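You operate a simulated robot arm through the tools that you are given. There is no shell and no other tool. Be economical: measure what you need, move in short steps, check, and stop when the job is done.

Carry out the task below with a simulated robot arm. There is one attempt and no reset: what you move stays moved.

TASK
Switch the orange slide switch on.
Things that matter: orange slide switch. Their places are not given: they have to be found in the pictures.

It is judged by the outcome, as a careful person would: the job done as asked, and still so three seconds after it is handed in. It fails if anything else is knocked over, pushed out of place, dropped, spilled or broken.

THE ROBOT
A 6-joint arm with a two-finger parallel gripper, fixed in place. Base frame: the origin is at the foot of the arm, x ahead of it, y to its left, z up. Lengths are in mm, angles in degrees, forces in N, time in s.
Its first joint turns from -66.0 to 66.0 degrees. Payload 2.9 kg.
Tool frame: the origin (TCP) lies between the finger pads and is the grasp point; the fingertips stand 30 mm ahead of it; z points along the fingers, y is the line along which they close. The gripper opens to 110 mm. The fingers are 20 mm wide and 10 mm thick; the gripper's body (48 by 112 mm) begins 55 mm behind the TCP.
Orientation is that of the tool frame in the base frame, as a unit quaternion [w, x, y, z]. With the fingers straight down and closing along the base's y, the tool's x points along the base's -x, its y along +y and its z along -z.

THE INTERFACE
- The arm moves only by the tool drive_tool. Its argument "steps" is a list of rows, each a list of 6 numbers: the shift along the tool's x, y, z in units of 200 mm (1.0 is 200 mm), then the turn, a rotation vector about the tool's x, y, z in units of 90 degrees (1.0 is 90 degrees). In form: [[x, y, z, ax, ay, az], ...]. A call has 1 to 20 rows; each row is the pose to reach, as a shift and turn from the pose commanded when the call began, along the tool's axes at that moment. "claw" is the opening in per cent of the stroke, from 0 (shut) to 100 (fully open), set as the call begins (left out, the last holds). A call with a number of a shift or a turn outside -1 to 1 is refused whole. A row lasts 0.2 s, in which the tool goes at most 50 mm and 8.6 degrees; a call with a longer step from one row to the next is refused whole, and so is a gripper value outside its range. A pose out of reach is approached as far as the arm can. The call stops where the force on the tool passes 40 N (or 10 N more than at its start, if that is more) or the arm is blocked; 0.2 s more then pass. The fingers move at their own pace (about 108 mm/s each) and stop on an object; they squeeze with about 23 N. The grip force told is the motor's: it shows also when the fingers shut on nothing. Time passes only in rows, and 0.2 s behind the last, so rows that repeat a pose let the fingers close. It gives the time, the measured TCP pose, the force on the tool (base axes), the opening and the grip force at its end, in the units of the frame above (readings bear some noise), and new pictures: "show" is both (left out), scene, wrist or none.
- Cameras (640 x 400 px; columns grow to the right, rows downward): "scene" is fixed at [40.4, 409.2, 1399.7]; the picture's right is [-0.98, -0.21, 0.00], its down [-0.09, 0.43, -0.90] and it looks along [0.19, -0.88, -0.44] (base axes); focal length 376 px, centre (320, 200). "wrist" rides on the gripper at [-36, 0, -57] in the tool frame; the picture's right is [0.00, -1.00, 0.00], its down [0.97, 0.00, -0.24] and it looks along [0.24, 0.00, 0.97] (tool axes); focal length 218 px, centre (320, 200).
- pixel_to_xyz(camera, pixels): for up to 12 pixels [column, row] of the newest picture of that camera ("zoom" is the newest enlarged one), the place [x, y, z] in the base frame of the surface seen there, good to about 2 mm. No time passes.
- zoom(camera, box): a new picture of the part [left, top, right, bottom] of that camera's present view, enlarged. No time passes.
- job_done(): hands the job in; it is judged then, once.

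Work in short steps. Measure before you move; look again where a grasp or a placing could have gone wrong, and mend it. You have 60 turns and 120 pictures in all, the two below and enlarged ones among them. Open the gripper and draw the arm clear of the work before you hand the job in, unless the task says otherwise; then end with one line.

The tools are called as a command line: name --pt "numbers of a row" for each row, then --argument value for the rest, lists and objects as JSON in quotes. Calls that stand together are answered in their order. drive_tool: Moves the arm, as the interface text tells. Its arguments: {"type":"object","properties":{"steps":{"type":"array"},"claw":{"type":"number"},"show":{"type":"string","enum":["both","scene","wrist","none"]}},"required":["steps"]} The other tools are called the same way: pixel_to_xyz (camera, pixels) gives the place of the surface under pixels of a picture; zoom (camera, box) takes an enlarged picture of a part of a camera's view; job_done () hands the job in.

At the start:

```text
time_s: 0.0
ee_pos: [286.4, -272.2, 1172.2]
tool_rot: [0.001, 0.001, 1.0, 0.0]
contact_force: [0.2, 0.5, 0.6]
width: 110.1
grip_force: 0.0
```

scene: 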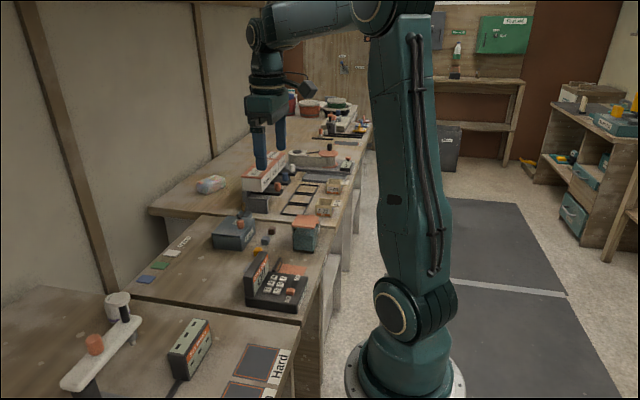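
wrist: 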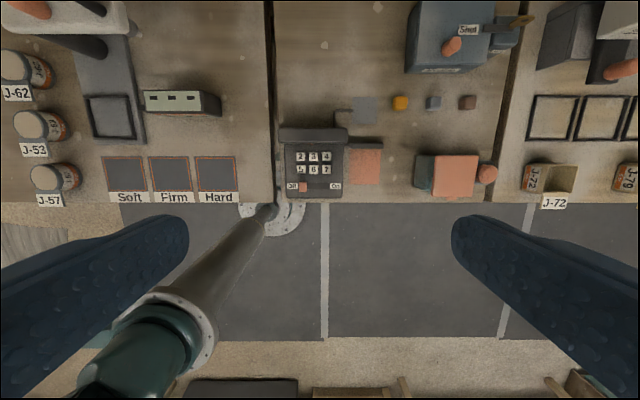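

The wrist picture shows a keypad device with an orange slider at about (303,187) between "Off" and "On" labels; I zoom in on it.

zoom --camera "wrist" --box '[270, 115, 390, 205]'

zoom --camera "scene" --box '[200, 200, 360, 320]'

pixel_to_xyz --camera "wrist" --pixels '[[303, 187], [335, 187], [292, 187], [318, 187], [300, 157], [314, 135], [365, 165], [318, 195]]'

```text
4.44 times, centred on (330, 160) of wrist
```

zoom: 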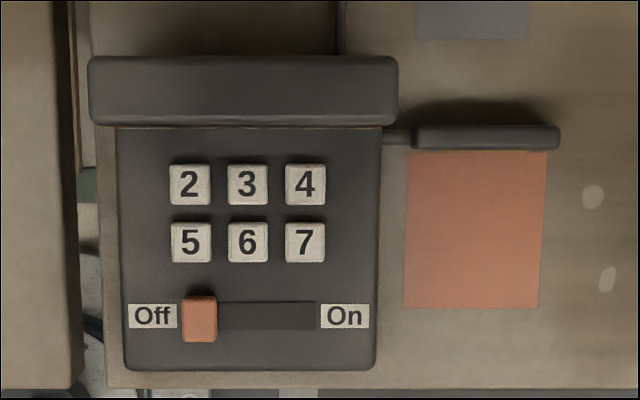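

```text
3.33 times, centred on (280, 260) of scene
```

zoom: 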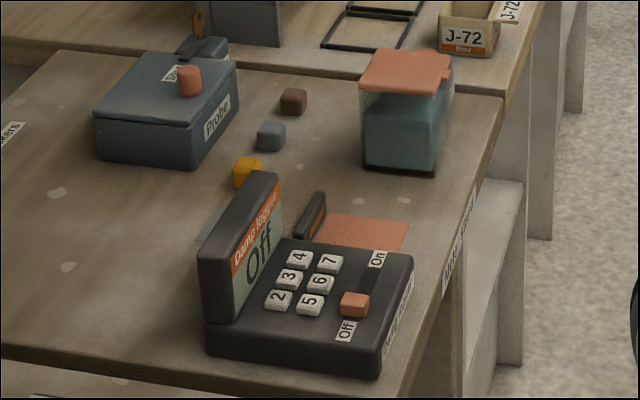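

```text
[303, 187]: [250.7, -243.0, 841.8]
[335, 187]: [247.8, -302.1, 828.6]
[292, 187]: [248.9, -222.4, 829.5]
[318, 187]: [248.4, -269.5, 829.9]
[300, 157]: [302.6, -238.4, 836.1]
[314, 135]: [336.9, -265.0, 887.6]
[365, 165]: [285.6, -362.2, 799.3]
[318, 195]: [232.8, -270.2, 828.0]
```

Slider knob is at about (251,-243), top z≈842, panel z≈829; "On" lies toward -y (~41 mm of travel). I shut the gripper and go above the +y (Off) side of the knob.

drive_tool --claw 0 --pt "0.03 0.043 0.16 0 0 0" --pt "0.06 0.087 0.32 0 0 0" --pt "0.09 0.13 0.48 0 0 0" --pt "0.12 0.173 0.64 0 0 0" --pt "0.15 0.217 0.8 0 0 0" --pt "0.177 0.26 0.96 0 0 0" --pt "0.177 0.26 0.96 0 0 0"

```text
time_s: 1.6
ee_pos: [251.6, -220.9, 980.4]
tool_rot: [0.0, 0.0, 1.0, 0.0]
contact_force: [0.0, -0.4, -0.5]
width: 0.0
grip_force: 23.2
```

scene: 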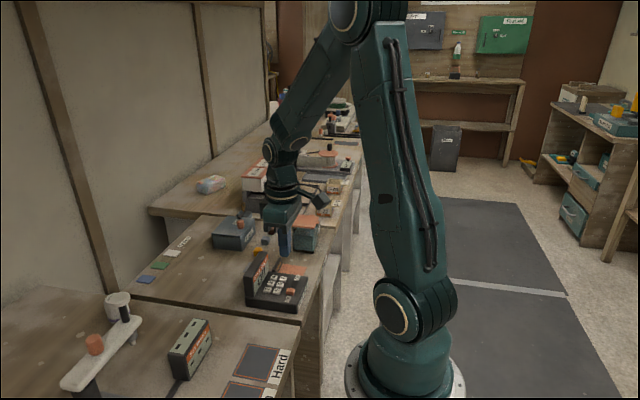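
wrist: 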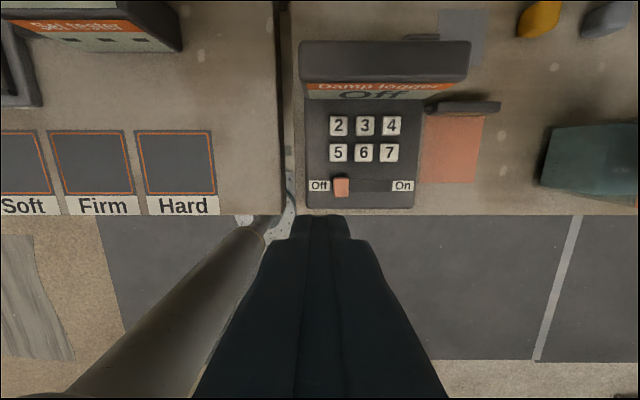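

Closer view: I re-measure the knob at (342,187) and the slot, since precision is better here.

pixel_to_xyz --camera "wrist" --pixels '[[342, 184], [337, 184], [347, 184], [342, 178], [342, 195], [389, 186], [370, 186], [364, 160], [319, 186], [312, 186], [325, 200], [403, 186]]'

zoom --camera "wrist" --box '[290, 130, 430, 220]'

```text
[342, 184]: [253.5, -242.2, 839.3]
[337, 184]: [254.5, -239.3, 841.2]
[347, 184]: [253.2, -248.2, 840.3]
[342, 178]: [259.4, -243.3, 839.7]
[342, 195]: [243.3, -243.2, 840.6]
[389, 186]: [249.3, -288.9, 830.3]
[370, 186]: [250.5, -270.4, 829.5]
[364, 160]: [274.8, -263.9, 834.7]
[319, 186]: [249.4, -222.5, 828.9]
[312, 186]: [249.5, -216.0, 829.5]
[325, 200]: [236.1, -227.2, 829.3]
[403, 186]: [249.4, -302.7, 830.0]
```

```text
4.44 times, centred on (360, 175) of wrist
```

zoom: 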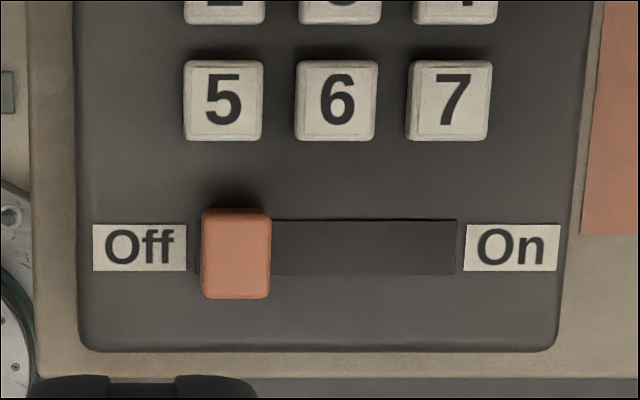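

Knob spans y −236…−250, x 243…260. I descend at y≈-220 to tip z≈834, just clear of the panel.

drive_tool --pt "0 0.005 0.2 0 0 0" --pt "0 0.005 0.4 0 0 0" --pt "0 0.005 0.5 0 0 0" --pt "0 0.005 0.55 0 0 0" --pt "0 0.005 0.582 0 0 0" --pt "0 0.005 0.582 0 0 0"

zoom --camera "scene" --box '[220, 220, 340, 320]'

```text
time_s: 3.0
ee_pos: [252.0, -220.7, 861.8]
tool_rot: [0.0, 0.0, 1.0, 0.0]
contact_force: [1.0, 0.2, -0.4]
width: 0.0
grip_force: 22.8
```

scene: 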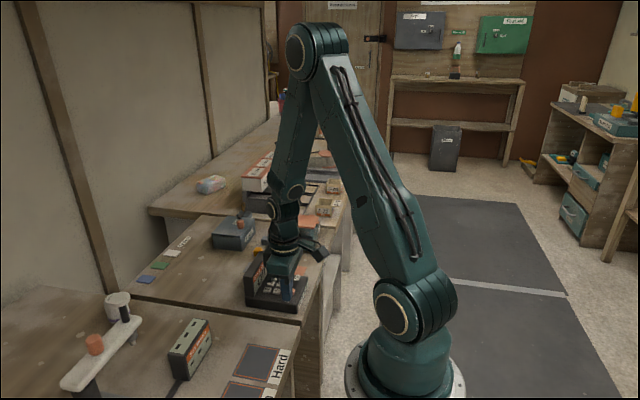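
wrist: 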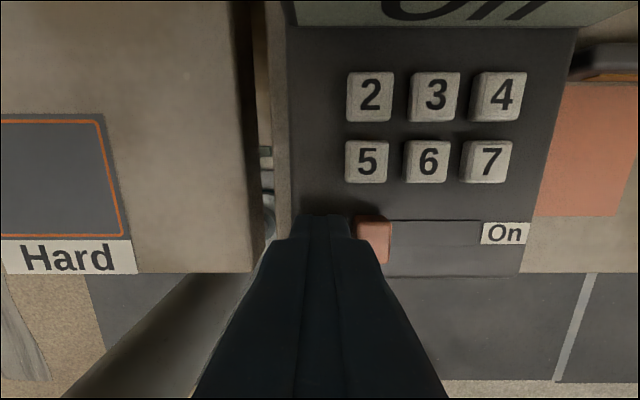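

```text
4.00 times, centred on (280, 270) of scene
```

zoom: 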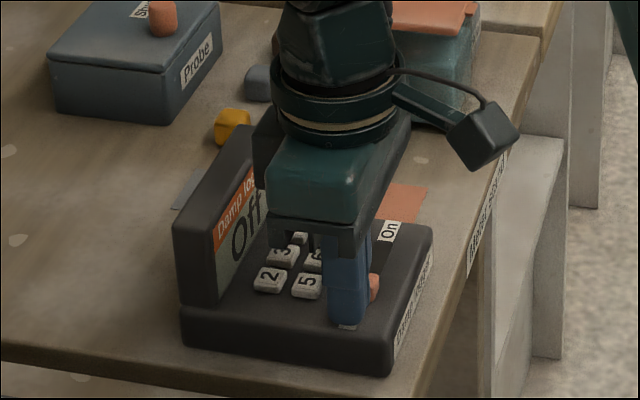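

The finger stands beside the knob, clear of the keys. I push slowly toward -y by 38 mm and look.

drive_tool --pt "0 -0.025 -0.005 0 0 0" --pt "0 -0.05 -0.005 0 0 0" --pt "0 -0.075 -0.005 0 0 0" --pt "0 -0.1 -0.005 0 0 0" --pt "0 -0.125 -0.005 0 0 0" --pt "0 -0.15 -0.005 0 0 0" --pt "0 -0.17 -0.005 0 0 0" --pt "0 -0.19 -0.005 0 0 0"

zoom --camera "scene" --box '[220, 220, 340, 320]'

```text
time_s: 4.8
ee_pos: [250.8, -258.3, 863.0]
tool_rot: [0.001, 0.0, 1.0, 0.0]
contact_force: [-0.2, 0.5, 0.0]
width: 0.1
grip_force: 22.9
```

scene: 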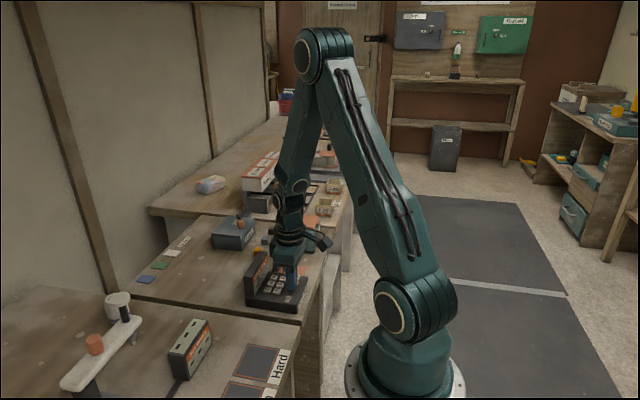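
wrist: 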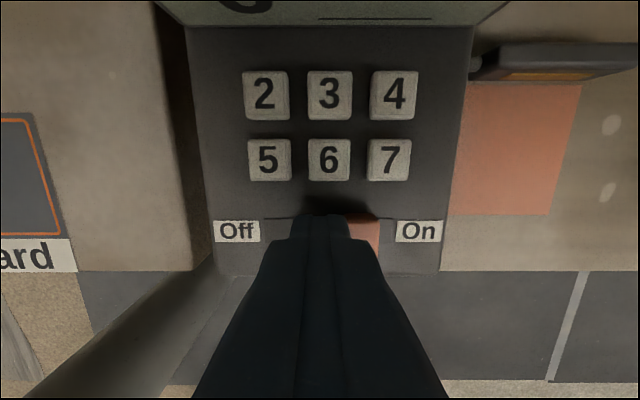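

```text
4.00 times, centred on (280, 270) of scene
```

zoom: 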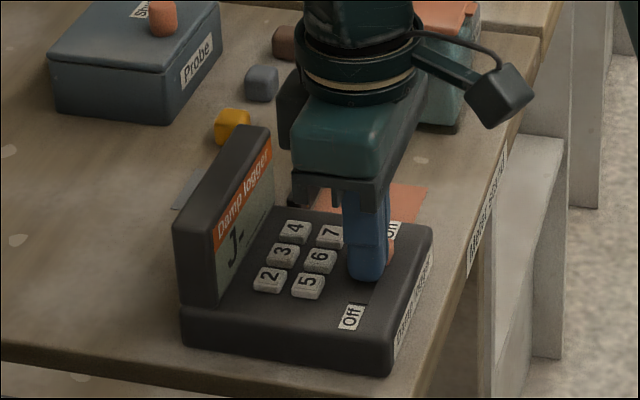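

The display changed from "Off" to "J-__": it is on. There is still a small gap before the slot's end, so I nudge a few mm more, gently.

drive_tool --pt "0 -0.01 0 0 0 0" --pt "0 -0.02 0 0 0 0" --pt "0 -0.028 0 0 0 0" --show "wrist"

```text
time_s: 5.6
ee_pos: [250.9, -264.7, 863.6]
tool_rot: [0.0, 0.0, 1.0, 0.0]
contact_force: [0.5, -0.7, 0.1]
width: 0.0
grip_force: 23.6
```

wrist: 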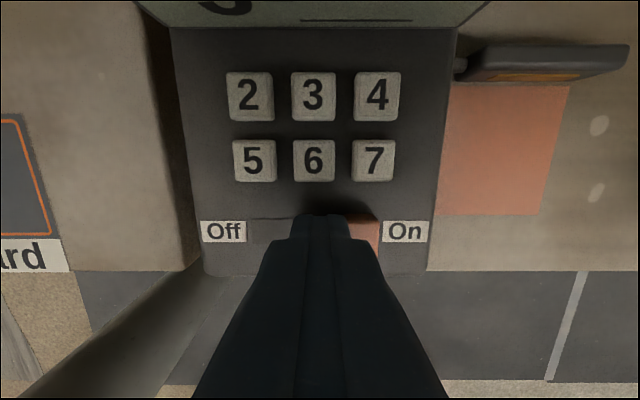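

The knob is now at the On end of the slot. I back off slightly to +y, rise straight up, and open the gripper once clear.

drive_tool --pt "0 0.02 0 0 0 0" --pt "0 0.02 -0.15 0 0 0" --pt "0 0.02 -0.38 0 0 0" --pt "0 0.02 -0.6 0 0 0" --pt "0 0.02 -0.8 0 0 0" --pt "0 0.02 -0.95 0 0 0" --show "none"

drive_tool --pt "0 0 -0.2 0 0 0" --pt "0 0 -0.4 0 0 0" --pt "0 0 -0.4 0 0 0" --pt "0 0 -0.4 0 0 0" --claw 100

zoom --camera "scene" --box '[220, 220, 340, 320]'

```text
time_s: 7.0
ee_pos: [249.7, -258.2, 1055.9]
tool_rot: [0.0, 0.0, 1.0, 0.0]
contact_force: [0.7, -0.6, -0.9]
width: 0.0
grip_force: 22.6
```

```text
time_s: 8.0
ee_pos: [249.4, -261.7, 1136.7]
tool_rot: [0.001, 0.0, 1.0, 0.0]
contact_force: [-0.3, -0.2, -0.8]
width: 110.3
grip_force: 0.1
```

scene: 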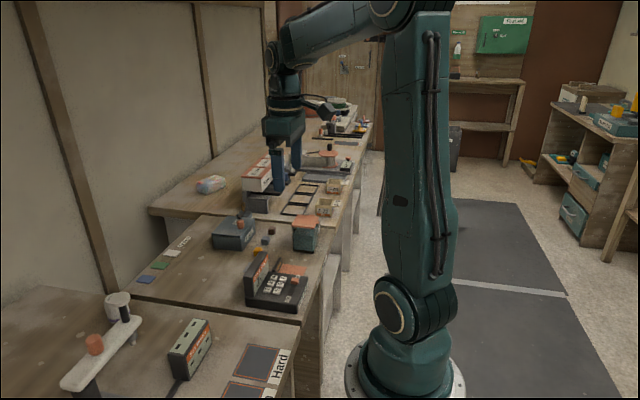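
wrist: 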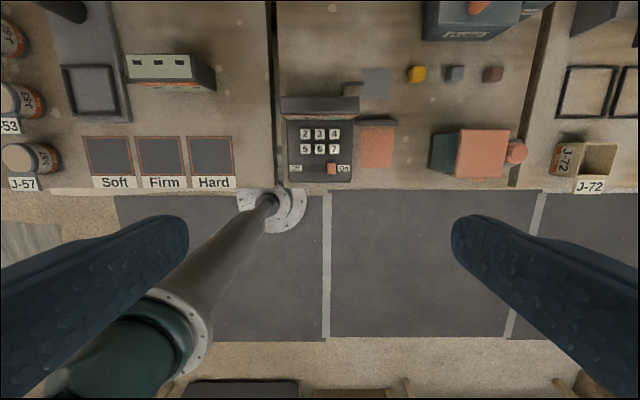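

```text
4.00 times, centred on (280, 270) of scene
```

zoom: 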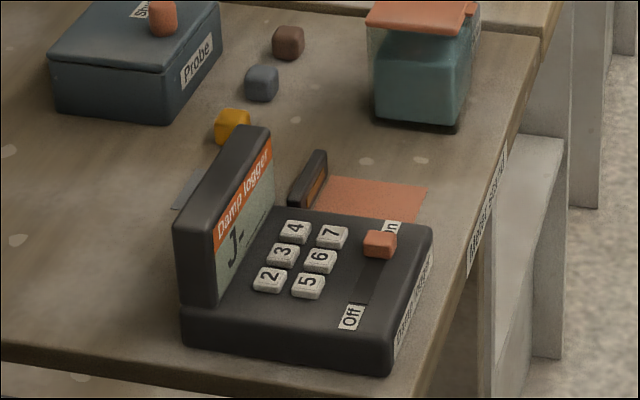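

The knob rests at "On", the display is lit, the device has not moved, and the arm is clear with the gripper open.

job_done

```text
The job is handed in.
```

The orange slide switch is on: its knob is at the "On" end, the logger's display changed from "Off" to "J-", and nothing else was disturbed.
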